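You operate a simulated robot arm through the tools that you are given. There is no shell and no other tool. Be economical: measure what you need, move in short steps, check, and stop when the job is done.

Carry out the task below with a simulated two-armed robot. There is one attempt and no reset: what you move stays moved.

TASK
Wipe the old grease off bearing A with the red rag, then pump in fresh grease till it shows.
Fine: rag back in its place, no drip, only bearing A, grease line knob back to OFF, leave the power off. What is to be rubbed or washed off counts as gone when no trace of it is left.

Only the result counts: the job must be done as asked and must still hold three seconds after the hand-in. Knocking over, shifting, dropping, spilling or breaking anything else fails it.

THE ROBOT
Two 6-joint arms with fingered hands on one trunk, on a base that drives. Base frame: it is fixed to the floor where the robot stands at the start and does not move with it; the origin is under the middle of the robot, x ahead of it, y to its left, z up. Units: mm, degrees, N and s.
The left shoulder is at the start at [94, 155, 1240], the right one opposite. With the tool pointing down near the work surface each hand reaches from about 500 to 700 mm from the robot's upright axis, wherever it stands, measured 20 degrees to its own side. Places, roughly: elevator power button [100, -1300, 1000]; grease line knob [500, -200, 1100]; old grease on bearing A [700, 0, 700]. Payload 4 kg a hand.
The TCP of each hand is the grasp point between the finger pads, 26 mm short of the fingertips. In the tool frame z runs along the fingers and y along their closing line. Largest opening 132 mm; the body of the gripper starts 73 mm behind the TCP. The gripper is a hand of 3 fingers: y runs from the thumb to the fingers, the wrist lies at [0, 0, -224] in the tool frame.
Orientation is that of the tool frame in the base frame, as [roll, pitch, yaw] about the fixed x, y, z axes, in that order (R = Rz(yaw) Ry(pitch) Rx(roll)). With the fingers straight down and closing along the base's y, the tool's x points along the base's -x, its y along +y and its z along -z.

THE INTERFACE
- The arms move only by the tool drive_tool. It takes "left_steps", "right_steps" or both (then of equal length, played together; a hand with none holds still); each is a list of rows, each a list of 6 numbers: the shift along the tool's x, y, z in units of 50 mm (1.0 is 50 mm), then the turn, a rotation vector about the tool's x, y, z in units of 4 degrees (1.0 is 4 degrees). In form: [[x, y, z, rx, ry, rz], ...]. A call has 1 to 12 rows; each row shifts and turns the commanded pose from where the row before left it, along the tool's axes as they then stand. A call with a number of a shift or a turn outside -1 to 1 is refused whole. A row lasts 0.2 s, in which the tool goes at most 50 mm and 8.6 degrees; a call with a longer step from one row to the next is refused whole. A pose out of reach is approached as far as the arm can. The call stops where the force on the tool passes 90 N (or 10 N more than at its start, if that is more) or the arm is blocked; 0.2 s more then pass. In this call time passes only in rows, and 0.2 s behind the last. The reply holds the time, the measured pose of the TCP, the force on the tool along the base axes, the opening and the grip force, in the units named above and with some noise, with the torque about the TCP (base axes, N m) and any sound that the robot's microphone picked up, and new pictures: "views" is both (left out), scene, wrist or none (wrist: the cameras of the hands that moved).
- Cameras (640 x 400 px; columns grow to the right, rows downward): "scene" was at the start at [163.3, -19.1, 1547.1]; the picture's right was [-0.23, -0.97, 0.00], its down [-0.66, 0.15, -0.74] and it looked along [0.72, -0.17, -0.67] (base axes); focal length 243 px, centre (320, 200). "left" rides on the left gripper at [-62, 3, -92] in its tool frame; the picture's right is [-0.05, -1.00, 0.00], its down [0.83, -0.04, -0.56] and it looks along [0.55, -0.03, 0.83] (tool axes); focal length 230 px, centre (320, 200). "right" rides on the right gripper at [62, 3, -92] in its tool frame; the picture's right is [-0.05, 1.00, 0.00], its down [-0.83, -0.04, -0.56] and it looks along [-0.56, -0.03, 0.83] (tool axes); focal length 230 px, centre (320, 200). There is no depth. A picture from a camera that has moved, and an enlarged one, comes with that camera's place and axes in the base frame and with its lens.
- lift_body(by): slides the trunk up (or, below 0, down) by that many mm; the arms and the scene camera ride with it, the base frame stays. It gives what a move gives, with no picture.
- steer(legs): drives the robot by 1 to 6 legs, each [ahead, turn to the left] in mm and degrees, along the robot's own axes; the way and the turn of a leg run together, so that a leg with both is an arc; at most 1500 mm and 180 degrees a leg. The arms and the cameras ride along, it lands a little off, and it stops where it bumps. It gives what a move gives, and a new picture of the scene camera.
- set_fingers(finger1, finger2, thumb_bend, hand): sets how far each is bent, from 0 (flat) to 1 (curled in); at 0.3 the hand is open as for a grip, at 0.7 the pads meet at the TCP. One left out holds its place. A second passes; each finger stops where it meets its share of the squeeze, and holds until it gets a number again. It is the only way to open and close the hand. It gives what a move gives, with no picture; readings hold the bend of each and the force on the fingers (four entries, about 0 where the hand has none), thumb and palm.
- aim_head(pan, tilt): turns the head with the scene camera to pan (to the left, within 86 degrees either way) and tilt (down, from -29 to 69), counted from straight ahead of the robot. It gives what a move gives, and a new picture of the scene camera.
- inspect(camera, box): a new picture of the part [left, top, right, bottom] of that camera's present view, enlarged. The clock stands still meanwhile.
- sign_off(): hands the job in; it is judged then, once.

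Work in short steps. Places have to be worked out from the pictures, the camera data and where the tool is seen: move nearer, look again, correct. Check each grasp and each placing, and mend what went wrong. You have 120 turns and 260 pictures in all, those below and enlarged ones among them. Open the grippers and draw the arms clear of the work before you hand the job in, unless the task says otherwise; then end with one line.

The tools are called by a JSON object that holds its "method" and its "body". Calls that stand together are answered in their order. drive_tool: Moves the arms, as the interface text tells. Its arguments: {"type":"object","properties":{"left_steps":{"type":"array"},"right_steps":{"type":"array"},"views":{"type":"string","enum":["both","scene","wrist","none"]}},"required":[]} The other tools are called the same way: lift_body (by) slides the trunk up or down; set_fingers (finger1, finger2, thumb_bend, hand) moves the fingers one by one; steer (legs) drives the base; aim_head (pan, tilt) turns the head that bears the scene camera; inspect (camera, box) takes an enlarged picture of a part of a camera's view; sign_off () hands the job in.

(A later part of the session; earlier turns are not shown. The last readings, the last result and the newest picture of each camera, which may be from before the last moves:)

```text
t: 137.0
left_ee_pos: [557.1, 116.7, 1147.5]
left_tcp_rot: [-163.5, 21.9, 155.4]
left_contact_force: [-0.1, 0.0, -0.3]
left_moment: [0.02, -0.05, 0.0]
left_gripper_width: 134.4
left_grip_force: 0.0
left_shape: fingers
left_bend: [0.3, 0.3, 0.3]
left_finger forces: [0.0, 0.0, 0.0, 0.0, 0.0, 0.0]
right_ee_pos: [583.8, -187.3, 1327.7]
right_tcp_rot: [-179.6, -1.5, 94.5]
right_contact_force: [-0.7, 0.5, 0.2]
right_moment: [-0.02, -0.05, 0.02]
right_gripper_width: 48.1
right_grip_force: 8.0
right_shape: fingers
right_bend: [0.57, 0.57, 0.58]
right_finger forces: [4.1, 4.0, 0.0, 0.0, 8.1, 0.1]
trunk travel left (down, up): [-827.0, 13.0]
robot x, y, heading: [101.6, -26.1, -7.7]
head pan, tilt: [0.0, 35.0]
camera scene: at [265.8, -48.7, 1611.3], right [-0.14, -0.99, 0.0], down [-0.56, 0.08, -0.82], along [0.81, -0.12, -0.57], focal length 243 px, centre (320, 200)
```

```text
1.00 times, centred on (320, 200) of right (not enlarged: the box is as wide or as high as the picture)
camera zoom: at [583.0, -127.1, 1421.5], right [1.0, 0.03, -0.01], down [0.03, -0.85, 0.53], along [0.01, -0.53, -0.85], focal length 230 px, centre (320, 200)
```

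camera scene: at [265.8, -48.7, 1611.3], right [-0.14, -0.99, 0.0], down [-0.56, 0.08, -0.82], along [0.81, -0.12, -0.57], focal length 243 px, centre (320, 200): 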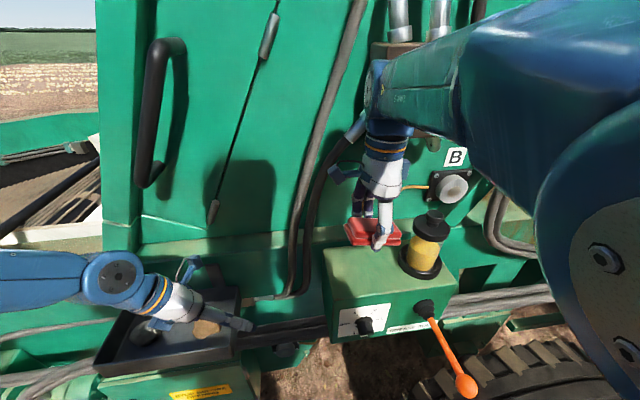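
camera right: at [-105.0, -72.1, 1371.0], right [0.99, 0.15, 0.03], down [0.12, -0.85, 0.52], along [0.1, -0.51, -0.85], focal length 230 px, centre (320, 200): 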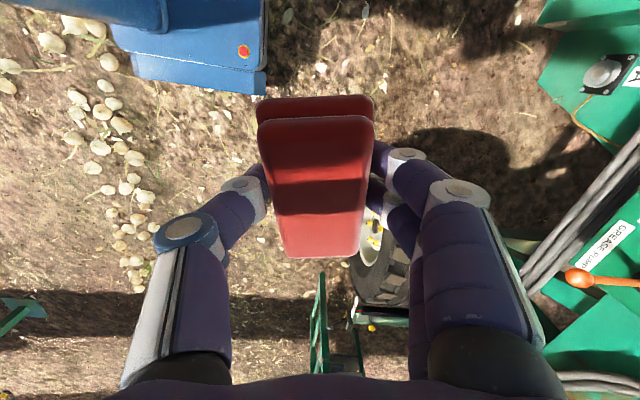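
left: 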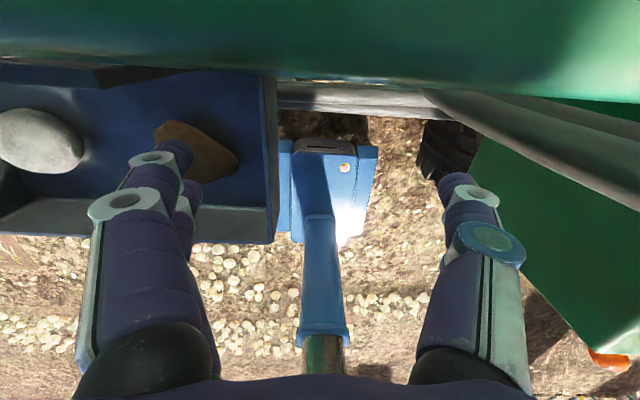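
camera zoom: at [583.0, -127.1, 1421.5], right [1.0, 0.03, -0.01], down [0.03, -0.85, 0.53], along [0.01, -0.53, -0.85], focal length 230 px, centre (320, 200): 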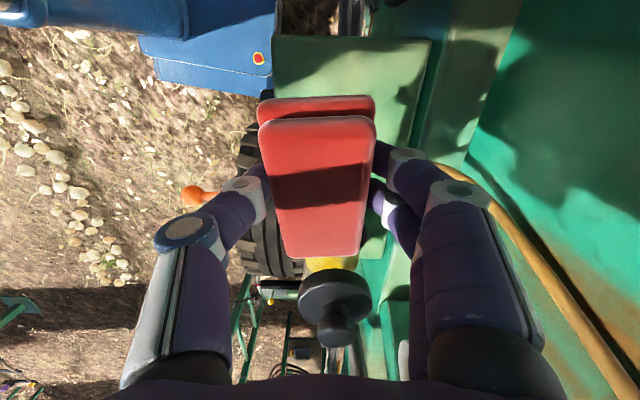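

Hand at [584,-187]; I shift +18 x, +7 y and go down to ~1245, then compare with the original layout.

{"method": "drive_tool", "body": {"right_steps": [[0.12, 0.37, 0.4, 0, 0, 0], [0, 0, 0.6, 0, 0, 0], [0, 0, 0.6, 0, 0, 0]], "views": "both"}}

```text
t: 137.8
left_ee_pos: [534.3, 113.2, 1131.2]
left_tcp_rot: [-162.4, 19.0, 155.5]
left_contact_force: [0.0, -0.3, 0.9]
left_moment: [0.0, 0.03, 0.01]
left_gripper_width: 134.7
left_grip_force: 0.0
left_shape: fingers
left_bend: [0.3, 0.3, 0.3]
left_finger forces: [0.0, 0.0, 0.0, 0.1, 0.0, 0.0]
right_ee_pos: [590.2, -183.2, 1268.1]
right_tcp_rot: [178.0, -4.9, 93.4]
right_contact_force: [0.7, 0.7, -0.7]
right_moment: [0.02, -0.01, 0.0]
right_gripper_width: 47.8
right_grip_force: 8.6
right_shape: fingers
right_bend: [0.57, 0.57, 0.58]
right_finger forces: [4.2, 4.1, 0.1, 0.0, 8.2, 0.0]
trunk travel left (down, up): [-827.0, 13.0]
robot x, y, heading: [102.0, -25.6, -7.9]
head pan, tilt: [0.0, 35.0]
camera scene: at [273.2, -48.9, 1609.0], right [-0.13, -0.99, 0.0], down [-0.58, 0.08, -0.81], along [0.8, -0.11, -0.59], focal length 243 px, centre (320, 200)
camera right: at [587.2, -129.3, 1365.3], right [1.0, 0.01, 0.03], down [-0.01, -0.88, 0.48], along [0.03, -0.48, -0.88], focal length 230 px, centre (320, 200)
```

scene: 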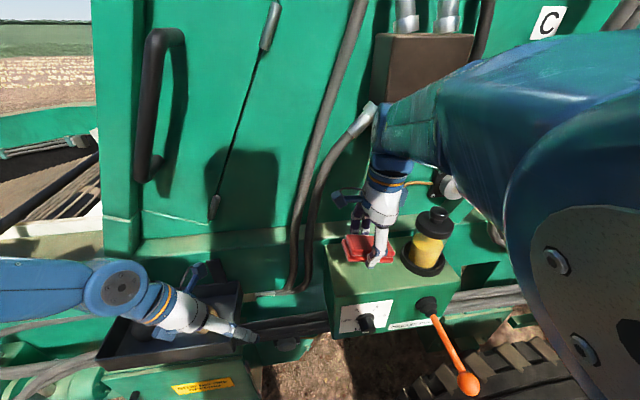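
right: 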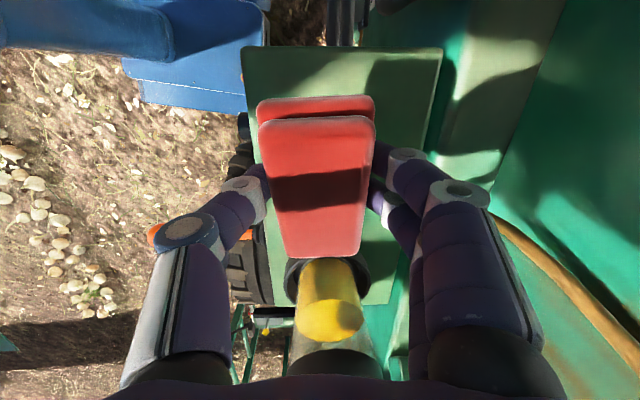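

A small drift tilted the hand; I correct pitch, shift +13 x, and lower further to ~1235.

{"method": "drive_tool", "body": {"right_steps": [[0.06, 0.26, 0.2, 0.3, -1, 0], [0, 0, 0.4, 0, -0.2, 0]], "left_steps": [[0, 0, -0.6, 0, 0, 0], [0, 0, -0.6, 0, 0, 0]], "views": "wrist"}}

```text
t: 138.4
left_ee_pos: [532.2, 114.4, 1132.5]
left_tcp_rot: [-162.7, 19.1, 155.6]
left_contact_force: [-0.5, 0.8, -0.1]
left_moment: [-0.02, -0.02, 0.03]
left_gripper_width: 134.5
left_grip_force: 0.0
left_shape: fingers
left_bend: [0.3, 0.3, 0.3]
left_finger forces: [0.0, 0.0, 0.0, 0.0, 0.0, 0.0]
left hand out of reach, approached as far as the arm can: row 1, 2
right_ee_pos: [610.7, -200.0, 1246.5]
right_tcp_rot: [178.8, -0.4, 92.9]
right_contact_force: [-0.2, -0.6, -0.4]
right_moment: [0.01, -0.02, -0.03]
right_gripper_width: 47.9
right_grip_force: 8.9
right_shape: fingers
right_bend: [0.57, 0.57, 0.58]
right_finger forces: [4.1, 4.1, 0.0, 0.0, 8.2, 0.1]
right hand out of reach, approached as far as the arm can: row 1, 2
trunk travel left (down, up): [-827.0, 13.0]
robot x, y, heading: [103.1, -25.8, -7.9]
head pan, tilt: [0.0, 35.0]
camera right: at [608.0, -137.0, 1339.7], right [1.0, 0.0, 0.02], down [-0.01, -0.84, 0.55], along [0.02, -0.55, -0.84], focal length 230 px, centre (320, 200)
camera left: at [572.6, 128.9, 1235.3], right [-0.44, -0.85, 0.3], down [-0.82, 0.51, 0.24], along [-0.36, -0.14, -0.92], focal length 230 px, centre (320, 200)
```

right: 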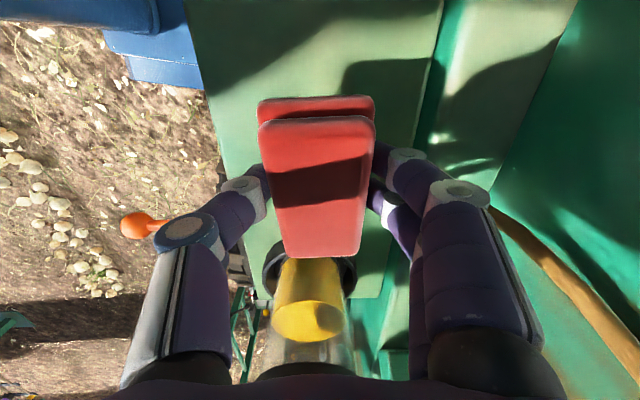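
left: 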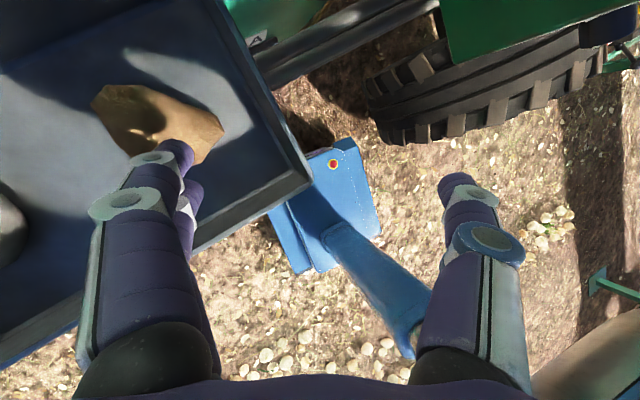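

Right hand is at [611,-200,1246]; I shift +20 y, -8 x and check.

{"method": "drive_tool", "body": {"right_steps": [[0.2, -0.08, 0.1, 0, 0, 0], [0.2, -0.08, 0.1, 0, 0, 0]], "views": "wrist"}}

```text
t: 139.0
left_ee_pos: [531.8, 114.3, 1131.2]
left_tcp_rot: [-162.6, 19.2, 155.7]
left_contact_force: [-0.3, -0.2, 1.1]
left_moment: [0.02, 0.04, -0.04]
left_gripper_width: 134.5
left_grip_force: 0.0
left_shape: fingers
left_bend: [0.3, 0.3, 0.3]
left_finger forces: [0.0, 0.0, 0.0, 0.0, 0.0, 0.0]
right_ee_pos: [609.4, -200.1, 1239.6]
right_tcp_rot: [178.9, -0.4, 92.7]
right_contact_force: [-0.2, -0.7, -1.3]
right_moment: [-0.01, 0.01, 0.0]
right_gripper_width: 47.7
right_grip_force: 7.8
right_shape: fingers
right_bend: [0.57, 0.57, 0.58]
right_finger forces: [4.2, 4.2, 0.0, 0.1, 8.2, 0.0]
right hand out of reach, approached as far as the arm can: row 1, 2
trunk travel left (down, up): [-827.0, 13.0]
robot x, y, heading: [100.6, -27.8, -7.8]
head pan, tilt: [0.0, 35.0]
camera right: at [608.0, -138.1, 1331.6], right [1.0, 0.0, 0.02], down [-0.01, -0.84, 0.55], along [0.01, -0.55, -0.84], focal length 230 px, centre (320, 200)
```

right: 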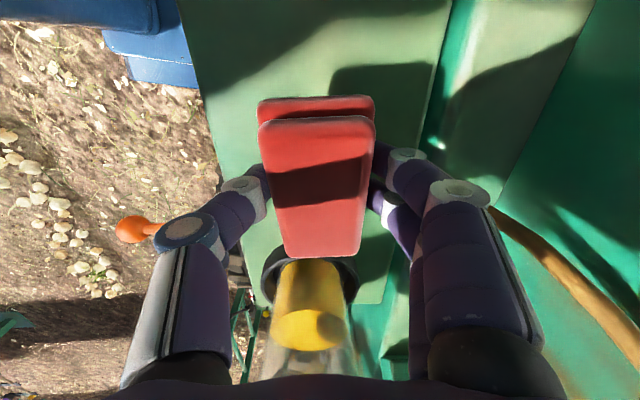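

The arm can't move inboard at this yaw, but turning the base +2.2° gives exactly the needed +20 mm in y and yaw. Then 11 mm back.

{"method": "steer", "body": {"legs": [[-11, 2.2]]}}

{"method": "inspect", "body": {"camera": "right", "box": [0, 0, 640, 400]}}

```text
t: 139.8
left_ee_pos: [531.8, 128.3, 1138.3]
left_tcp_rot: [-163.0, 21.1, 157.5]
left_contact_force: [3.1, 0.8, 1.8]
left_moment: [0.06, 0.28, -0.11]
left_gripper_width: 134.6
left_grip_force: 0.0
left_shape: fingers
left_bend: [0.3, 0.3, 0.3]
left_finger forces: [0.1, 0.0, 0.1, 0.0, 0.1, 0.0]
right_ee_pos: [609.6, -178.9, 1232.0]
right_tcp_rot: [179.8, -0.6, 95.0]
right_contact_force: [-0.2, 0.3, 0.0]
right_moment: [-0.04, 0.02, 0.02]
right_gripper_width: 47.8
right_grip_force: 8.5
right_shape: fingers
right_bend: [0.57, 0.57, 0.58]
right_finger forces: [4.2, 4.1, 0.0, 0.0, 8.3, 0.1]
trunk travel left (down, up): [-827.0, 13.0]
robot x, y, heading: [91.0, -22.5, -5.5]
head pan, tilt: [0.0, 35.0]
camera scene: at [263.8, -39.3, 1608.2], right [-0.1, -1.0, 0.0], down [-0.59, 0.06, -0.81], along [0.8, -0.08, -0.59], focal length 243 px, centre (320, 200)
```

scene: 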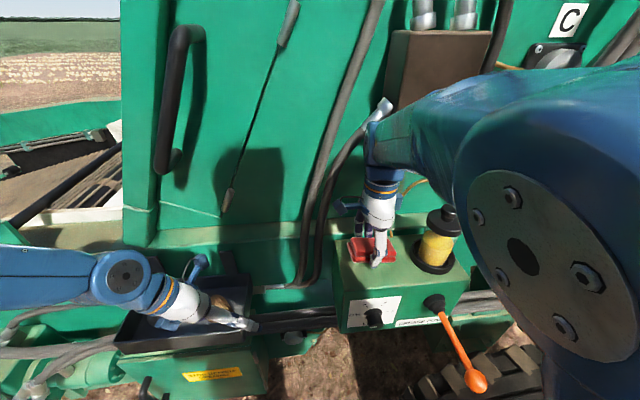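

```text
1.00 times, centred on (320, 200) of right (not enlarged: the box is as wide or as high as the picture)
camera zoom: at [606.6, -116.9, 1324.6], right [1.0, 0.04, 0.0], down [0.03, -0.84, 0.55], along [0.02, -0.55, -0.84], focal length 230 px, centre (320, 200)
```

zoom: 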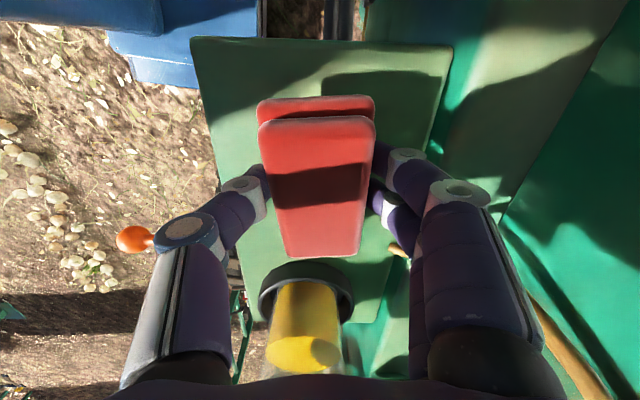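

Now at [610,-179,1232] with yaw 95°. I shift -8 mm in x and lower to just above contact.

{"method": "drive_tool", "body": {"right_steps": [[0, -0.16, 0.1, 0, 0, 0], [0, 0, 0.25, 0, 0, 0]], "views": "wrist"}}

```text
t: 140.3
left_ee_pos: [506.6, 121.3, 1126.3]
left_tcp_rot: [-162.2, 18.4, 157.6]
left_contact_force: [20.6, -6.6, 2.5]
left_moment: [-0.12, -0.93, -1.44]
left_gripper_width: 134.4
left_grip_force: 10.2
left_shape: fingers
left_bend: [0.3, 0.27, 0.3]
left_finger forces: [0.0, 20.7, 0.0, 0.0, 0.0, 0.1]
right_ee_pos: [585.0, -182.6, 1230.0]
right_tcp_rot: [178.0, -3.0, 94.2]
right_contact_force: [0.8, 0.9, -1.3]
right_moment: [0.03, 0.04, 0.01]
right_gripper_width: 47.7
right_grip_force: 8.1
right_shape: fingers
right_bend: [0.57, 0.57, 0.58]
right_finger forces: [4.1, 4.1, 0.0, 0.1, 8.2, 0.0]
trunk travel left (down, up): [-827.0, 13.0]
robot x, y, heading: [91.2, -25.2, -5.3]
head pan, tilt: [0.0, 35.0]
camera right: at [579.2, -125.2, 1325.6], right [1.0, 0.02, 0.03], down [0.0, -0.86, 0.51], along [0.04, -0.51, -0.86], focal length 230 px, centre (320, 200)
```

right: 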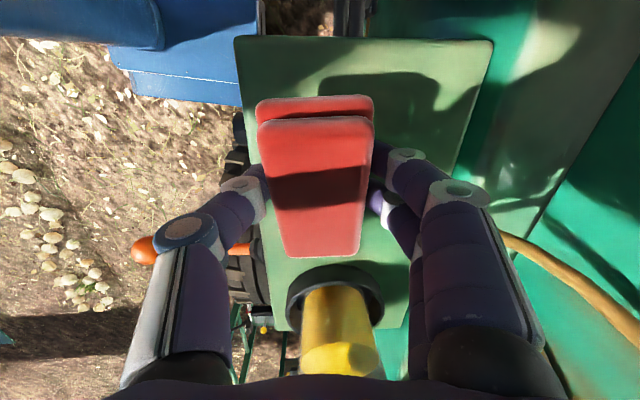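

The left finger is pressing the tray's wall after that retraction. I move the left hand forward and up to clear it.

{"method": "drive_tool", "body": {"left_steps": [[-0.6, 0, -0.4, 0, 0, 0], [-0.2, 0, -0.95, 0, 0, 0], [-0.2, 0, -0.95, 0, 0, 0], [-0.2, 0, -0.95, 0, 0, 0]], "views": "wrist"}}

```text
t: 141.3
left_ee_pos: [611.1, 146.9, 1236.0]
left_tcp_rot: [-162.5, 19.7, 157.4]
left_contact_force: [0.2, -0.2, -1.2]
left_moment: [0.01, 0.02, -0.01]
left_gripper_width: 134.4
left_grip_force: 0.0
left_shape: fingers
left_bend: [0.3, 0.3, 0.3]
left_finger forces: [0.1, 0.1, 0.0, 0.0, 0.1, 0.0]
left hand out of reach, approached as far as the arm can: row 1, 2, 3, 4
right_ee_pos: [579.2, -181.3, 1229.0]
right_tcp_rot: [177.9, -2.9, 94.2]
right_contact_force: [1.0, -0.2, -1.6]
right_moment: [0.01, 0.03, -0.02]
right_gripper_width: 47.7
right_grip_force: 7.8
right_shape: fingers
right_bend: [0.57, 0.57, 0.58]
right_finger forces: [4.1, 4.0, 0.0, 0.0, 8.2, 0.0]
trunk travel left (down, up): [-827.0, 13.0]
robot x, y, heading: [93.8, -24.4, -5.4]
head pan, tilt: [0.0, 35.0]
camera left: at [649.5, 163.7, 1340.2], right [-0.41, -0.86, 0.3], down [-0.84, 0.49, 0.23], along [-0.34, -0.16, -0.93], focal length 230 px, centre (320, 200)
```

left: 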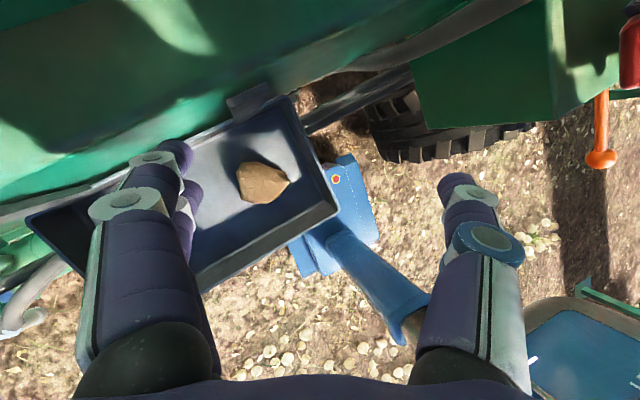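

Left hand is clear of the tray. I re-centre the right hand (+22 mm x, level).

{"method": "drive_tool", "body": {"right_steps": [[0, 0.22, 0, 0.25, -0.35, 0], [0, 0.22, 0, 0.25, -0.35, 0]], "views": "wrist"}}

```text
t: 141.9
left_ee_pos: [612.6, 146.6, 1235.6]
left_tcp_rot: [-162.5, 19.7, 157.4]
left_contact_force: [0.4, -0.3, 0.0]
left_moment: [0.02, -0.03, 0.04]
left_gripper_width: 134.6
left_grip_force: 0.0
left_shape: fingers
left_bend: [0.3, 0.3, 0.3]
left_finger forces: [0.1, 0.0, 0.1, 0.0, 0.0, 0.0]
right_ee_pos: [606.1, -182.1, 1237.1]
right_tcp_rot: [179.2, 0.0, 93.9]
right_contact_force: [-0.3, 0.0, -1.6]
right_moment: [0.0, 0.0, -0.01]
right_gripper_width: 47.4
right_grip_force: 8.1
right_shape: fingers
right_bend: [0.57, 0.57, 0.58]
right_finger forces: [4.1, 3.9, 0.0, 0.0, 8.1, 0.0]
trunk travel left (down, up): [-827.0, 13.0]
robot x, y, heading: [93.7, -23.2, -5.9]
head pan, tilt: [0.0, 35.0]
camera right: at [603.2, -119.6, 1328.9], right [1.0, 0.02, 0.01], down [0.01, -0.83, 0.55], along [0.02, -0.55, -0.83], focal length 230 px, centre (320, 200)
```

right: 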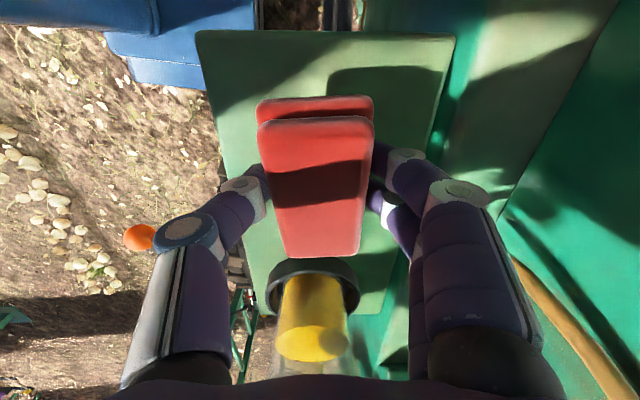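

Lined up like the original picture. I descend 24 mm toward contact.

{"method": "drive_tool", "body": {"right_steps": [[0.03, -0.08, 0.24, 0, 0, 0], [0, 0, 0.24, 0, 0, 0]], "views": "none"}}

{"method": "inspect", "body": {"camera": "scene", "box": [310, 180, 470, 290]}}

```text
t: 142.6
left_ee_pos: [612.1, 147.4, 1235.9]
left_tcp_rot: [-162.5, 19.9, 157.4]
left_contact_force: [-0.4, 0.0, -0.1]
left_moment: [0.01, 0.03, 0.04]
left_gripper_width: 134.3
left_grip_force: 0.1
left_shape: fingers
left_bend: [0.3, 0.3, 0.3]
left_finger forces: [0.0, 0.0, 0.0, 0.0, 0.0, 0.0]
right_ee_pos: [602.0, -183.0, 1216.5]
right_tcp_rot: [178.9, -1.5, 93.3]
right_contact_force: [0.1, 1.6, 1.4]
right_moment: [-0.03, -0.03, -0.03]
right_gripper_width: 47.9
right_grip_force: 8.0
right_shape: fingers
right_bend: [0.57, 0.58, 0.58]
right_finger forces: [3.8, 4.5, 0.1, 0.0, 8.3, 0.1]
trunk travel left (down, up): [-827.0, 13.0]
robot x, y, heading: [93.5, -26.9, -5.5]
head pan, tilt: [0.0, 35.0]
```

```text
3.64 times, centred on (390, 235) of scene
camera zoom: at [261.6, -39.9, 1608.7], right [-0.1, -1.0, 0.0], down [-0.59, 0.06, -0.81], along [0.8, -0.08, -0.59], focal length 882 px, centre (66, 73)
```

zoom: 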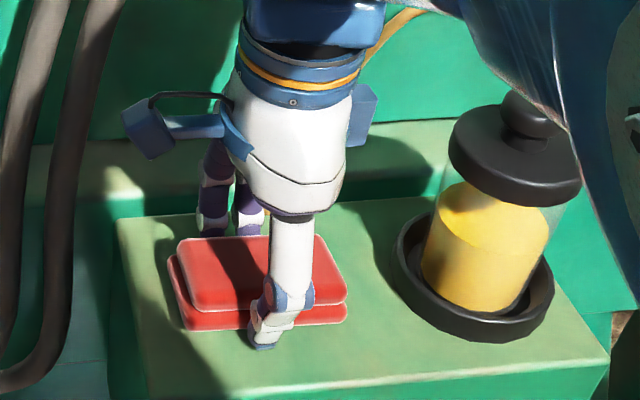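

Nearly touching (small upward force). I lower in tiny steps to seat it.

{"method": "drive_tool", "body": {"right_steps": [[0, 0, 0.06, 0, -0.3, 0]], "views": "none"}}

{"method": "drive_tool", "body": {"right_steps": [[0, 0, 0.06, 0, 0, 0]], "views": "none"}}

```text
t: 142.9
left_ee_pos: [610.6, 146.3, 1236.0]
left_tcp_rot: [-162.6, 19.7, 157.5]
left_contact_force: [0.2, 0.4, 0.3]
left_moment: [0.03, -0.01, -0.01]
left_gripper_width: 134.6
left_grip_force: 0.1
left_shape: fingers
left_bend: [0.3, 0.3, 0.3]
left_finger forces: [0.0, 0.1, 0.1, 0.1, 0.1, 0.1]
right_ee_pos: [602.8, -187.0, 1213.5]
right_tcp_rot: [179.0, -0.4, 93.2]
right_contact_force: [-0.3, 1.6, 1.0]
right_moment: [-0.06, 0.01, -0.03]
right_gripper_width: 47.9
right_grip_force: 8.5
right_shape: fingers
right_bend: [0.57, 0.58, 0.58]
right_finger forces: [3.8, 4.4, 0.0, 0.1, 8.4, 0.0]
right hand out of reach, approached as far as the arm can: row 1
trunk travel left (down, up): [-827.0, 13.0]
robot x, y, heading: [93.7, -20.9, -5.3]
head pan, tilt: [0.0, 35.0]
```

```text
t: 143.3
left_ee_pos: [608.6, 146.1, 1237.1]
left_tcp_rot: [-162.6, 19.9, 157.4]
left_contact_force: [0.2, -0.8, -0.2]
left_moment: [0.02, 0.0, 0.0]
left_gripper_width: 134.3
left_grip_force: 0.0
left_shape: fingers
left_bend: [0.3, 0.3, 0.3]
left_finger forces: [0.0, 0.1, 0.0, 0.0, 0.1, 0.0]
right_ee_pos: [602.2, -185.5, 1212.9]
right_tcp_rot: [178.7, -0.5, 93.3]
right_contact_force: [0.7, -1.4, 21.6]
right_moment: [-0.25, 0.71, 0.09]
right_gripper_width: 47.6
right_grip_force: 19.9
right_shape: fingers
right_bend: [0.57, 0.58, 0.6]
right_finger forces: [4.5, 4.9, 0.1, 0.0, 30.6, 0.0]
trunk travel left (down, up): [-827.0, 13.0]
robot x, y, heading: [92.3, -26.8, -5.6]
head pan, tilt: [0.0, 35.0]
```

The rag is seated (21 N upward). I raise 1 mm and open the fingers gently.

{"method": "drive_tool", "body": {"right_steps": [[0, 0, -0.04, 0, 0, 0]], "views": "none"}}

{"method": "set_fingers", "body": {"hand": "right", "finger1": 0.44, "finger2": 0.44, "thumb_bend": 0.44}}

{"method": "inspect", "body": {"camera": "right", "box": [0, 0, 640, 400]}}

```text
t: 143.8
left_ee_pos: [608.4, 147.2, 1237.6]
left_tcp_rot: [-162.6, 19.9, 157.5]
left_contact_force: [-0.7, 0.0, -0.4]
left_moment: [0.02, 0.01, 0.02]
left_gripper_width: 134.4
left_grip_force: 0.0
left_shape: fingers
left_bend: [0.3, 0.3, 0.3]
left_finger forces: [0.0, 0.0, 0.0, 0.0, 0.1, 0.0]
right_ee_pos: [601.5, -186.2, 1211.7]
right_tcp_rot: [179.1, -0.4, 93.2]
right_contact_force: [2.3, -4.1, 31.7]
right_moment: [-0.37, 0.97, 0.17]
right_gripper_width: 47.6
right_grip_force: 25.5
right_shape: fingers
right_bend: [0.56, 0.58, 0.61]
right_finger forces: [5.1, 5.3, 0.0, 0.1, 40.3, 0.0]
trunk travel left (down, up): [-827.0, 13.0]
robot x, y, heading: [92.4, -21.3, -5.6]
head pan, tilt: [0.0, 35.0]
```

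```text
t: 144.8
left_ee_pos: [608.1, 146.6, 1238.6]
left_tcp_rot: [-162.6, 20.0, 157.4]
left_contact_force: [0.6, 0.3, 0.0]
left_moment: [0.02, 0.03, 0.0]
left_gripper_width: 134.5
left_grip_force: 0.0
left_shape: fingers
left_bend: [0.3, 0.3, 0.3]
left_finger forces: [0.1, 0.0, 0.1, 0.0, 0.0, 0.1]
right_ee_pos: [600.6, -186.9, 1211.8]
right_tcp_rot: [179.0, -0.5, 93.2]
right_contact_force: [9.1, -7.9, 56.5]
right_moment: [-0.57, 1.75, 0.31]
right_gripper_width: 70.0
right_grip_force: 27.4
right_shape: fingers
right_bend: [0.44, 0.44, 0.53]
right_finger forces: [0.1, 0.0, 0.0, 0.1, 56.1, 0.1]
trunk travel left (down, up): [-827.0, 13.0]
robot x, y, heading: [89.7, -23.9, -5.5]
head pan, tilt: [0.0, 35.0]
```

```text
1.00 times, centred on (320, 200) of right (not enlarged: the box is as wide or as high as the picture)
camera zoom: at [599.1, -124.7, 1305.3], right [1.0, 0.0, 0.02], down [-0.01, -0.84, 0.55], along [0.02, -0.55, -0.84], focal length 230 px, centre (320, 200)
```

zoom: 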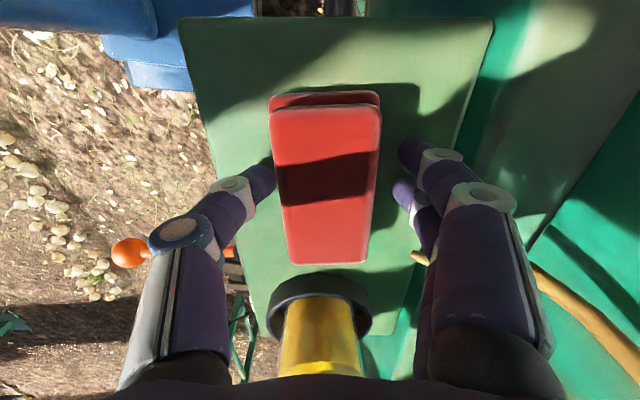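

The rag is released and lies on the box; the thumb is pressing the box, so I lift straight up.

{"method": "drive_tool", "body": {"right_steps": [[0, 0, -0.5, 0, 0, 0], [0, 0, -0.8, 0, 0, 0], [0, 0, -0.8, 0, 0, 0]], "views": "both"}}

```text
t: 145.6
left_ee_pos: [609.8, 146.6, 1236.3]
left_tcp_rot: [-162.6, 19.8, 157.4]
left_contact_force: [-0.4, 0.2, 0.1]
left_moment: [-0.01, -0.01, 0.0]
left_gripper_width: 134.5
left_grip_force: 0.1
left_shape: fingers
left_bend: [0.3, 0.3, 0.3]
left_finger forces: [0.0, 0.1, 0.1, 0.1, 0.0, 0.0]
right_ee_pos: [595.7, -175.8, 1303.2]
right_tcp_rot: [-179.6, 2.6, 95.0]
right_contact_force: [0.0, -0.2, 0.7]
right_moment: [0.02, 0.01, 0.01]
right_gripper_width: 87.4
right_grip_force: 0.0
right_shape: fingers
right_bend: [0.44, 0.44, 0.44]
right_finger forces: [0.0, 0.0, 0.0, 0.0, 0.0, 0.0]
trunk travel left (down, up): [-827.0, 13.0]
robot x, y, heading: [90.7, -22.0, -5.3]
head pan, tilt: [0.0, 35.0]
camera scene: at [259.5, -39.6, 1608.7], right [-0.1, -1.0, 0.0], down [-0.59, 0.06, -0.81], along [0.81, -0.08, -0.59], focal length 243 px, centre (320, 200)
camera right: at [594.6, -108.7, 1394.0], right [1.0, 0.04, -0.01], down [0.03, -0.81, 0.59], along [0.02, -0.59, -0.81], focal length 230 px, centre (320, 200)
```

scene: 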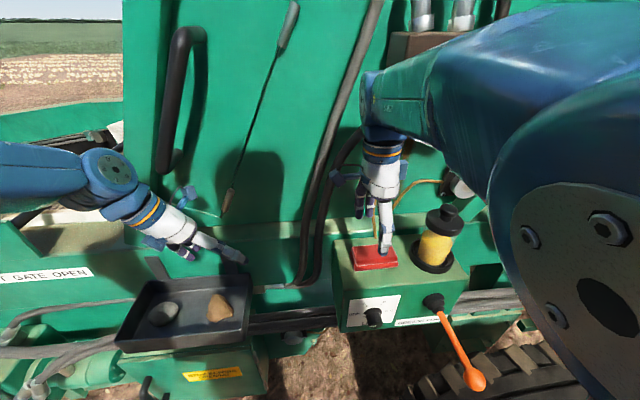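
right: 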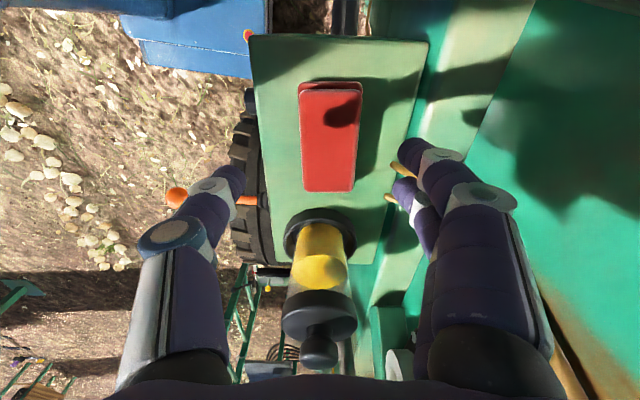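

The rag is back in its place (within a few mm) and the tray stones are untouched. Next: knob ([518,-178,1096]) with the left hand horizontal, lever ball (≈[388,-317,1115]) with the right hand from above. I reposition the base to about (-270,-265).

{"method": "steer", "body": {"legs": [[-300, 0], [0, 65.4], [-310, 0], [0, -60], [90, 0]]}}

{"method": "inspect", "body": {"camera": "scene", "box": [250, 120, 450, 300]}}

```text
t: 151.2
left_ee_pos: [-164.6, 498.2, 1244.2]
left_tcp_rot: [-163.0, 20.0, -137.9]
left_contact_force: [-0.4, 0.7, -1.4]
left_moment: [0.02, 0.01, 0.0]
left_gripper_width: 134.6
left_grip_force: 0.2
left_shape: fingers
left_bend: [0.3, 0.3, 0.3]
left_finger forces: [0.0, 0.0, 0.1, 0.0, 0.1, 0.0]
right_ee_pos: [125.1, 342.8, 1333.9]
right_tcp_rot: [177.0, 0.4, 159.5]
right_contact_force: [-0.4, -0.5, 0.1]
right_moment: [0.01, 0.02, 0.01]
right_gripper_width: 87.8
right_grip_force: 0.0
right_shape: fingers
right_bend: [0.44, 0.44, 0.44]
right_finger forces: [0.0, 0.1, 0.1, 0.0, 0.0, 0.0]
trunk travel left (down, up): [-827.0, 13.0]
robot x, y, heading: [-206.6, -28.0, 58.3]
head pan, tilt: [0.0, 35.0]
stopped in leg 3: the robot was blocked; the commanded pose is now the measured one
camera scene: at [-138.7, 81.0, 1612.3], right [0.85, -0.52, 0.0], down [-0.3, -0.48, -0.82], along [0.43, 0.7, -0.57], focal length 243 px, centre (320, 200)
```

scene: 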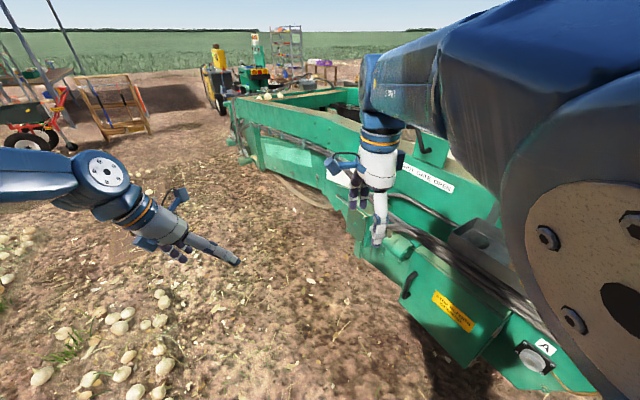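

```text
2.22 times, centred on (350, 210) of scene
camera zoom: at [-138.7, 81.0, 1612.3], right [0.85, -0.52, 0.0], down [-0.3, -0.48, -0.82], along [0.43, 0.7, -0.57], focal length 539 px, centre (253, 178)
```

zoom: 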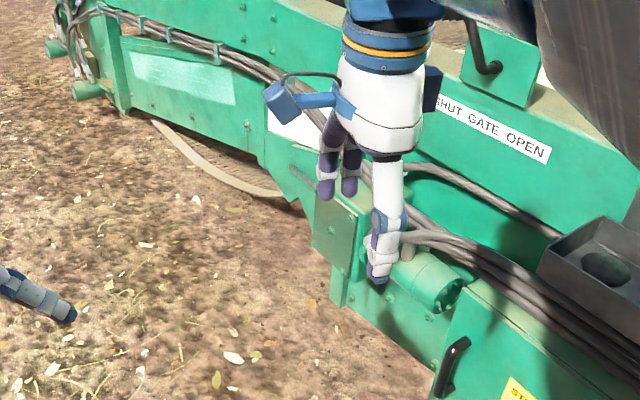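

Backing was stopped; I look to the right rear to see what's there.

{"method": "aim_head", "body": {"pan": -86, "tilt": 45}}

```text
t: 152.8
left_ee_pos: [-161.9, 500.5, 1207.4]
left_tcp_rot: [-161.3, 15.2, -137.6]
left_contact_force: [-0.8, 0.8, -0.6]
left_moment: [0.02, 0.0, 0.0]
left_gripper_width: 134.5
left_grip_force: 0.1
left_shape: fingers
left_bend: [0.3, 0.3, 0.3]
left_finger forces: [0.0, 0.0, 0.0, 0.1, 0.0, 0.0]
right_ee_pos: [130.4, 350.5, 1331.0]
right_tcp_rot: [177.6, -0.9, 159.2]
right_contact_force: [0.4, -0.7, -0.2]
right_moment: [0.0, -0.02, -0.02]
right_gripper_width: 88.1
right_grip_force: 0.1
right_shape: fingers
right_bend: [0.44, 0.44, 0.44]
right_finger forces: [0.0, 0.1, 0.0, 0.0, 0.0, 0.1]
trunk travel left (down, up): [-827.0, 13.0]
robot x, y, heading: [-210.6, -29.1, 58.6]
head pan, tilt: [-85.9, 45.0]
camera scene: at [-81.6, 51.2, 1600.8], right [0.11, -0.99, 0.02], down [-0.65, -0.08, -0.75], along [0.75, 0.07, -0.66], focal length 243 px, centre (320, 200)
```

scene: 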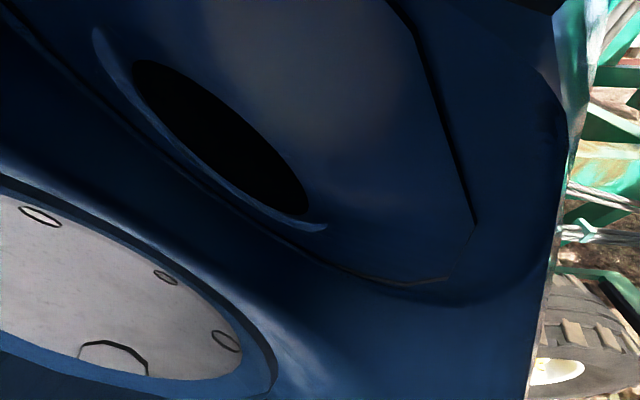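

The head was hitting the right elbow. I turn the head left and instead turn right to face -y and drive forward there.

{"method": "aim_head", "body": {"pan": 20, "tilt": 35}}

{"method": "steer", "body": {"legs": [[0, -80], [0, -80], [235, 0]]}}

```text
t: 154.7
left_ee_pos: [-163.9, 499.6, 1207.5]
left_tcp_rot: [-161.4, 15.2, -137.5]
left_contact_force: [0.2, 0.2, 0.1]
left_moment: [0.0, 0.0, 0.01]
left_gripper_width: 134.6
left_grip_force: 0.1
left_shape: fingers
left_bend: [0.3, 0.3, 0.3]
left_finger forces: [0.1, 0.0, 0.1, 0.0, 0.0, 0.0]
right_ee_pos: [130.2, 350.6, 1329.4]
right_tcp_rot: [177.8, -0.6, 159.3]
right_contact_force: [0.0, -0.3, 0.3]
right_moment: [0.0, 0.01, -0.01]
right_gripper_width: 88.4
right_grip_force: 0.2
right_shape: fingers
right_bend: [0.44, 0.44, 0.44]
right_finger forces: [0.0, 0.1, 0.1, 0.0, 0.0, 0.0]
trunk travel left (down, up): [-827.0, 13.0]
robot x, y, heading: [-210.7, -27.1, 58.6]
head pan, tilt: [20.0, 35.0]
camera scene: at [-94.7, 91.1, 1606.6], right [0.57, -0.82, 0.01], down [-0.5, -0.35, -0.79], along [0.66, 0.45, -0.61], focal length 243 px, centre (320, 200)
```

scene: 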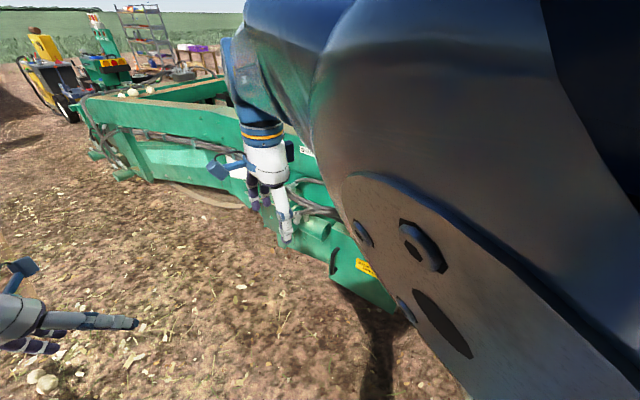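

```text
t: 163.7
left_ee_pos: [-106.8, -775.3, 1219.1]
left_tcp_rot: [-161.8, 16.8, 63.3]
left_contact_force: [-0.2, -0.1, -0.3]
left_moment: [0.0, 0.0, -0.02]
left_gripper_width: 134.5
left_grip_force: 0.0
left_shape: fingers
left_bend: [0.3, 0.3, 0.3]
left_finger forces: [0.1, 0.0, 0.1, 0.0, 0.0, 0.0]
right_ee_pos: [-429.6, -731.2, 1325.6]
right_tcp_rot: [178.1, 0.6, 0.7]
right_contact_force: [-0.9, 0.3, 0.3]
right_moment: [0.04, 0.02, 0.01]
right_gripper_width: 88.5
right_grip_force: 0.1
right_shape: fingers
right_bend: [0.44, 0.44, 0.44]
right_finger forces: [0.1, 0.0, 0.0, 0.1, 0.1, 0.1]
trunk travel left (down, up): [-827.0, 13.0]
robot x, y, heading: [-245.8, -257.2, -100.1]
head pan, tilt: [20.0, 35.0]
camera scene: at [-241.2, -425.5, 1608.3], right [-0.99, -0.16, -0.01], down [-0.09, 0.58, -0.81], along [0.14, -0.8, -0.59], focal length 243 px, centre (320, 200)
```

scene: 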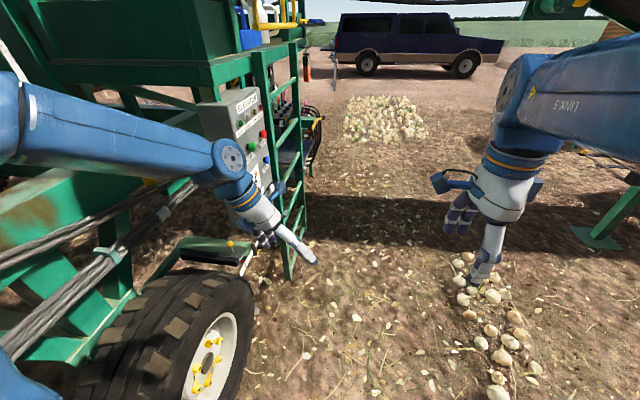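

Path clear; now turn +100° back to face the machine.

{"method": "steer", "body": {"legs": [[0, 50], [0, 50]]}}

```text
t: 169.0
left_ee_pos: [227.2, -32.9, 1207.6]
left_tcp_rot: [-161.1, 14.6, 163.2]
left_contact_force: [0.1, 0.8, -0.4]
left_moment: [-0.02, 0.02, 0.0]
left_gripper_width: 134.4
left_grip_force: 0.0
left_shape: fingers
left_bend: [0.3, 0.3, 0.3]
left_finger forces: [0.0, 0.0, 0.0, 0.1, 0.0, 0.0]
right_ee_pos: [244.6, -358.8, 1320.6]
right_tcp_rot: [-179.8, -2.3, 100.6]
right_contact_force: [0.3, 0.9, 1.3]
right_moment: [0.0, 0.0, -0.01]
right_gripper_width: 87.7
right_grip_force: 0.0
right_shape: fingers
right_bend: [0.44, 0.44, 0.44]
right_finger forces: [0.0, 0.0, 0.1, 0.0, 0.0, 0.0]
trunk travel left (down, up): [-827.0, 13.0]
robot x, y, heading: [-244.9, -266.6, 0.2]
head pan, tilt: [20.0, 35.0]
camera scene: at [-76.9, -236.5, 1608.7], right [0.35, -0.94, -0.01], down [-0.55, -0.2, -0.81], along [0.76, 0.29, -0.59], focal length 243 px, centre (320, 200)
```

scene: 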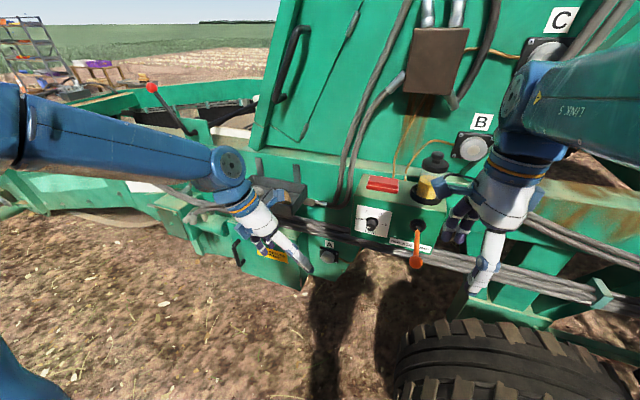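

Facing the machine at (-245,-266). I bring the left hand forward/down-right while straightening its roll and yaw, before pitching it horizontal.

{"method": "drive_tool", "body": {"left_steps": [[-0.75, 0, 0.45, -0.95, 0, -0.85], [-0.75, 0, 0.45, -0.95, 0, -0.85], [-0.75, 0, 0.45, -0.95, 0, -0.85], [-0.75, 0, 0.45, -0.95, 0, -0.85], [-0.75, 0, 0.45, -0.95, 0, -0.85]], "views": "none"}}

{"method": "drive_tool", "body": {"left_steps": [[0, 0, 0, 0, -1, 0], [0, 0, 0, 0, -1, 0], [0, 0, 0, 0, -1, 0], [0, 0, 0, 0, -1, 0], [0, 0, 0, 0, -1, 0], [0, 0, 0, 0, -1, 0], [0, 0, 0, 0, -1, 0], [0, 0, 0, 0, -1, 0]], "views": "none"}}

```text
t: 170.2
left_ee_pos: [409.7, -94.5, 1152.7]
left_tcp_rot: [-176.5, 12.2, -179.8]
left_contact_force: [-0.1, -0.2, -0.2]
left_moment: [-0.04, 0.02, 0.04]
left_gripper_width: 134.3
left_grip_force: 0.0
left_shape: fingers
left_bend: [0.3, 0.3, 0.3]
left_finger forces: [0.0, 0.1, 0.1, 0.0, 0.0, 0.1]
right_ee_pos: [226.9, -363.4, 1297.7]
right_tcp_rot: [-175.8, -4.8, 100.1]
right_contact_force: [0.1, -0.5, -0.3]
right_moment: [0.05, 0.02, -0.01]
right_gripper_width: 88.1
right_grip_force: 0.1
right_shape: fingers
right_bend: [0.44, 0.44, 0.44]
right_finger forces: [0.1, 0.1, 0.1, 0.0, 0.0, 0.1]
trunk travel left (down, up): [-827.0, 13.0]
robot x, y, heading: [-240.4, -269.3, 0.2]
head pan, tilt: [20.0, 35.0]
```

```text
t: 172.0
left_ee_pos: [411.1, -100.4, 1161.3]
left_tcp_rot: [-173.9, 38.4, -177.7]
left_contact_force: [-0.5, 0.9, 0.3]
left_moment: [-0.05, -0.02, 0.02]
left_gripper_width: 134.5
left_grip_force: 0.1
left_shape: fingers
left_bend: [0.3, 0.3, 0.3]
left_finger forces: [0.1, 0.0, 0.0, 0.0, 0.0, 0.1]
left hand out of reach, approached as far as the arm can: row 7, 8
right_ee_pos: [224.5, -360.9, 1299.6]
right_tcp_rot: [-176.1, -4.7, 100.0]
right_contact_force: [-0.2, -0.1, 0.3]
right_moment: [-0.01, 0.0, -0.02]
right_gripper_width: 88.3
right_grip_force: 0.0
right_shape: fingers
right_bend: [0.44, 0.44, 0.44]
right_finger forces: [0.0, 0.0, 0.0, 0.0, 0.0, 0.0]
trunk travel left (down, up): [-827.0, 13.0]
robot x, y, heading: [-238.9, -268.1, 0.2]
head pan, tilt: [20.0, 35.0]
```

The wrist needs more distance from the shoulder. I back the base up 90 mm, then extend the left hand forward/down while pitching it up.

{"method": "steer", "body": {"legs": [[-90, 0]]}}

{"method": "drive_tool", "body": {"left_steps": [[-0.2, -0.3, 0.6, 0.3, 0, 0], [-0.2, -0.3, 0.6, 0.3, -0.5, 0], [-0.1, -0.3, 0.6, 0.3, -1, 0], [0, -0.3, 0.6, 0.3, -1, 0], [0.1, 0, 0.3, 0.3, -1, 0], [0.2, 0, 0.2, 0, -1, 0], [0.2, 0, 0, 0, -1, 0], [0, 0, 0, 0, -1, 0], [0, 0, 0, 0, -1, 0], [0, 0, 0, 0, -1, 0], [0, 0, 0, 0, -1, 0], [0, 0, 0, 0, -1, 0]], "views": "wrist"}}

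```text
t: 173.1
left_ee_pos: [306.1, -99.0, 1156.0]
left_tcp_rot: [-173.6, 39.0, -177.6]
left_contact_force: [-0.4, 0.8, 1.1]
left_moment: [-0.02, -0.04, 0.01]
left_gripper_width: 134.7
left_grip_force: 0.0
left_shape: fingers
left_bend: [0.3, 0.3, 0.3]
left_finger forces: [0.1, 0.0, 0.1, 0.0, 0.0, 0.0]
right_ee_pos: [121.4, -357.6, 1333.0]
right_tcp_rot: [178.6, -1.4, 100.7]
right_contact_force: [0.7, 0.4, -0.2]
right_moment: [-0.01, 0.02, 0.04]
right_gripper_width: 88.1
right_grip_force: 0.0
right_shape: fingers
right_bend: [0.44, 0.44, 0.44]
right_finger forces: [0.0, 0.0, 0.0, 0.0, 0.0, 0.1]
trunk travel left (down, up): [-827.0, 13.0]
robot x, y, heading: [-329.6, -267.7, 0.6]
head pan, tilt: [20.0, 35.0]
camera scene: at [-221.3, -236.8, 1613.3], right [0.35, -0.94, 0.01], down [-0.52, -0.2, -0.83], along [0.78, 0.29, -0.56], focal length 243 px, centre (320, 200)
```

scene: 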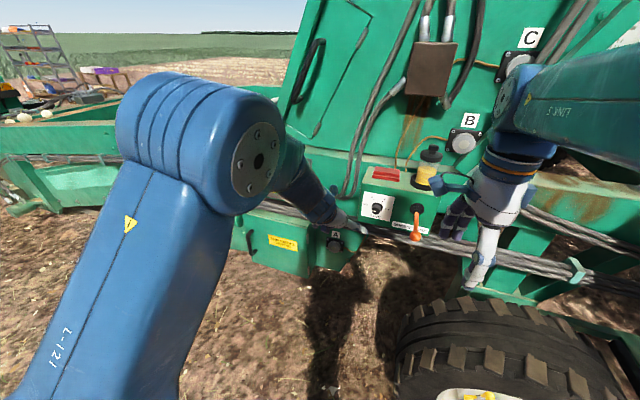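

```text
t: 175.7
left_ee_pos: [489.2, -45.5, 1071.5]
left_tcp_rot: [-133.5, 76.9, -141.1]
left_contact_force: [0.8, 0.3, -0.1]
left_moment: [0.01, 0.01, 0.01]
left_gripper_width: 134.7
left_grip_force: 0.0
left_shape: fingers
left_bend: [0.3, 0.3, 0.3]
left_finger forces: [0.1, 0.0, 0.0, 0.0, 0.0, 0.0]
left hand out of reach, approached as far as the arm can: row 6, 7, 8, 9, 10, 11, 12
right_ee_pos: [144.6, -359.5, 1310.6]
right_tcp_rot: [-178.1, -3.2, 100.2]
right_contact_force: [-0.1, -0.9, 0.0]
right_moment: [-0.03, -0.03, -0.03]
right_gripper_width: 88.2
right_grip_force: 0.1
right_shape: fingers
right_bend: [0.44, 0.44, 0.44]
right_finger forces: [0.0, 0.1, 0.0, 0.1, 0.0, 0.1]
trunk travel left (down, up): [-827.0, 13.0]
robot x, y, heading: [-329.8, -270.4, 0.4]
head pan, tilt: [20.0, 35.0]
camera left: at [411.8, -20.4, 1146.7], right [-0.11, -0.97, 0.22], down [-0.69, -0.08, -0.71], along [0.71, -0.23, -0.67], focal length 230 px, centre (320, 200)
```

left: 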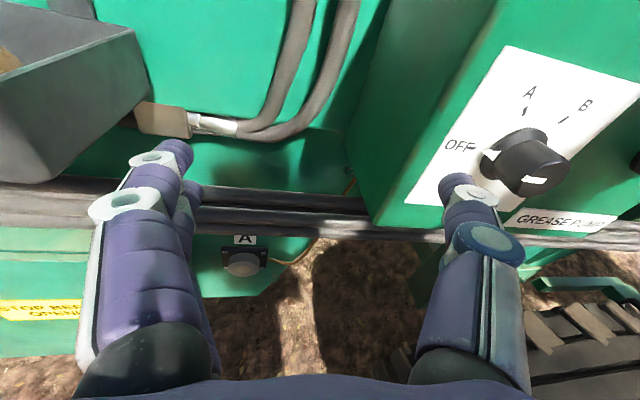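

The left hand is horizontal and I can see the knob: face ≈ [505,-178,1091], still at OFF. I back off a bit and move laterally -140 mm while squaring the direction.

{"method": "drive_tool", "body": {"left_steps": [[0, 0, -0.9, 0, 0, 0], [0.05, -0.7, -0.1, -0.4, -0.4, 0], [0.05, -0.7, 0, -0.4, -0.4, 0], [0.05, -0.7, 0, -0.4, -0.4, 0], [0.05, -0.7, 0, -0.4, -0.4, 0]], "views": "wrist"}}

```text
t: 176.9
left_ee_pos: [444.0, -27.8, 1090.4]
left_tcp_rot: [-125.3, 78.6, -132.2]
left_contact_force: [0.3, -1.1, -0.5]
left_moment: [-0.01, 0.02, -0.03]
left_gripper_width: 134.7
left_grip_force: 0.1
left_shape: fingers
left_bend: [0.3, 0.3, 0.3]
left_finger forces: [0.0, 0.0, 0.0, 0.1, 0.0, 0.1]
left hand out of reach, approached as far as the arm can: row 1, 2, 3, 4, 5
right_ee_pos: [146.1, -359.9, 1309.9]
right_tcp_rot: [-178.2, -3.4, 100.3]
right_contact_force: [0.4, -0.1, -0.3]
right_moment: [0.01, 0.02, -0.05]
right_gripper_width: 88.1
right_grip_force: 0.1
right_shape: fingers
right_bend: [0.44, 0.44, 0.44]
right_finger forces: [0.0, 0.1, 0.1, 0.0, 0.1, 0.0]
trunk travel left (down, up): [-827.0, 13.0]
robot x, y, heading: [-333.1, -271.1, 0.3]
head pan, tilt: [20.0, 35.0]
camera left: at [362.0, -3.2, 1161.2], right [-0.1, -0.97, 0.21], down [-0.66, -0.09, -0.74], along [0.74, -0.22, -0.63], focal length 230 px, centre (320, 200)
```

left: 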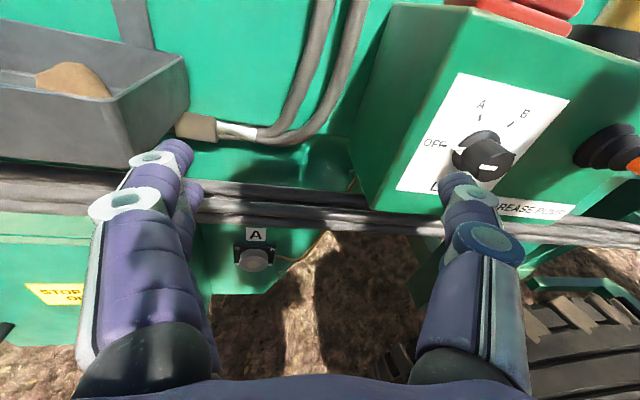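

The left arm can't go further inboard in this pose, so I shift the base 150 mm to the right: back off, turn, drive, turn back, and return most of the way.

{"method": "steer", "body": {"legs": [[-250, 0], [0, -90], [150, 0], [0, 90], [220, 0]]}}

{"method": "inspect", "body": {"camera": "left", "box": [0, 0, 640, 400]}}

```text
t: 183.3
left_ee_pos: [-325.4, -1043.4, 1123.7]
left_tcp_rot: [-114.3, 79.8, 149.0]
left_contact_force: [-0.7, -0.1, 0.8]
left_moment: [-0.04, -0.02, 0.0]
left_gripper_width: 134.4
left_grip_force: 0.0
left_shape: fingers
left_bend: [0.3, 0.3, 0.3]
left_finger forces: [0.0, 0.0, 0.0, 0.1, 0.0, 0.0]
right_ee_pos: [-668.2, -753.9, 1297.0]
right_tcp_rot: [-174.3, -7.3, 10.5]
right_contact_force: [-0.3, 1.3, -1.8]
right_moment: [-0.09, -0.1, -0.04]
right_gripper_width: 87.8
right_grip_force: 0.0
right_shape: fingers
right_bend: [0.44, 0.44, 0.44]
right_finger forces: [0.0, 0.0, 0.0, 0.0, 0.1, 0.0]
trunk travel left (down, up): [-827.0, 13.0]
robot x, y, heading: [-565.8, -315.3, -91.1]
head pan, tilt: [20.0, 35.0]
stopped in leg 3: the robot was blocked; the commanded pose is now the measured one
camera scene: at [-538.2, -463.0, 1610.7], right [-0.94, -0.35, -0.01], down [-0.2, 0.54, -0.82], along [0.29, -0.76, -0.58], focal length 243 px, centre (320, 200)
```

scene: 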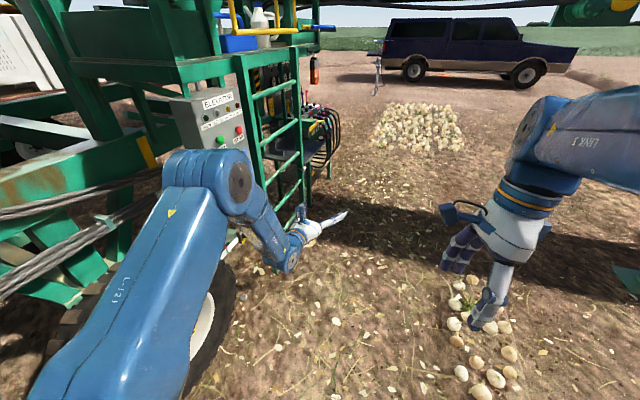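

```text
1.00 times, centred on (320, 200) of left (not enlarged: the box is as wide or as high as the picture)
camera zoom: at [-301.3, -957.9, 1191.5], right [-0.97, 0.11, 0.21], down [-0.1, 0.63, -0.77], along [-0.21, -0.77, -0.6], focal length 230 px, centre (320, 200)
```

zoom: 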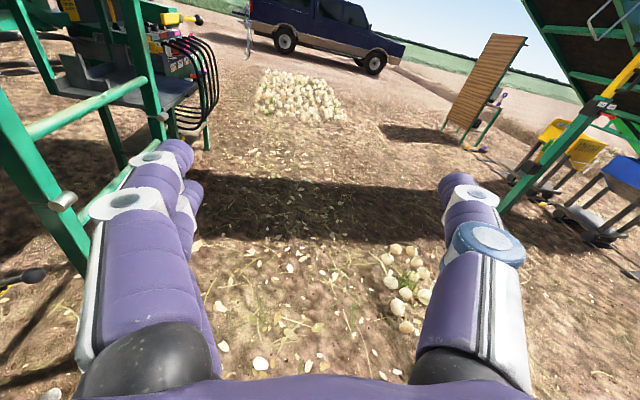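

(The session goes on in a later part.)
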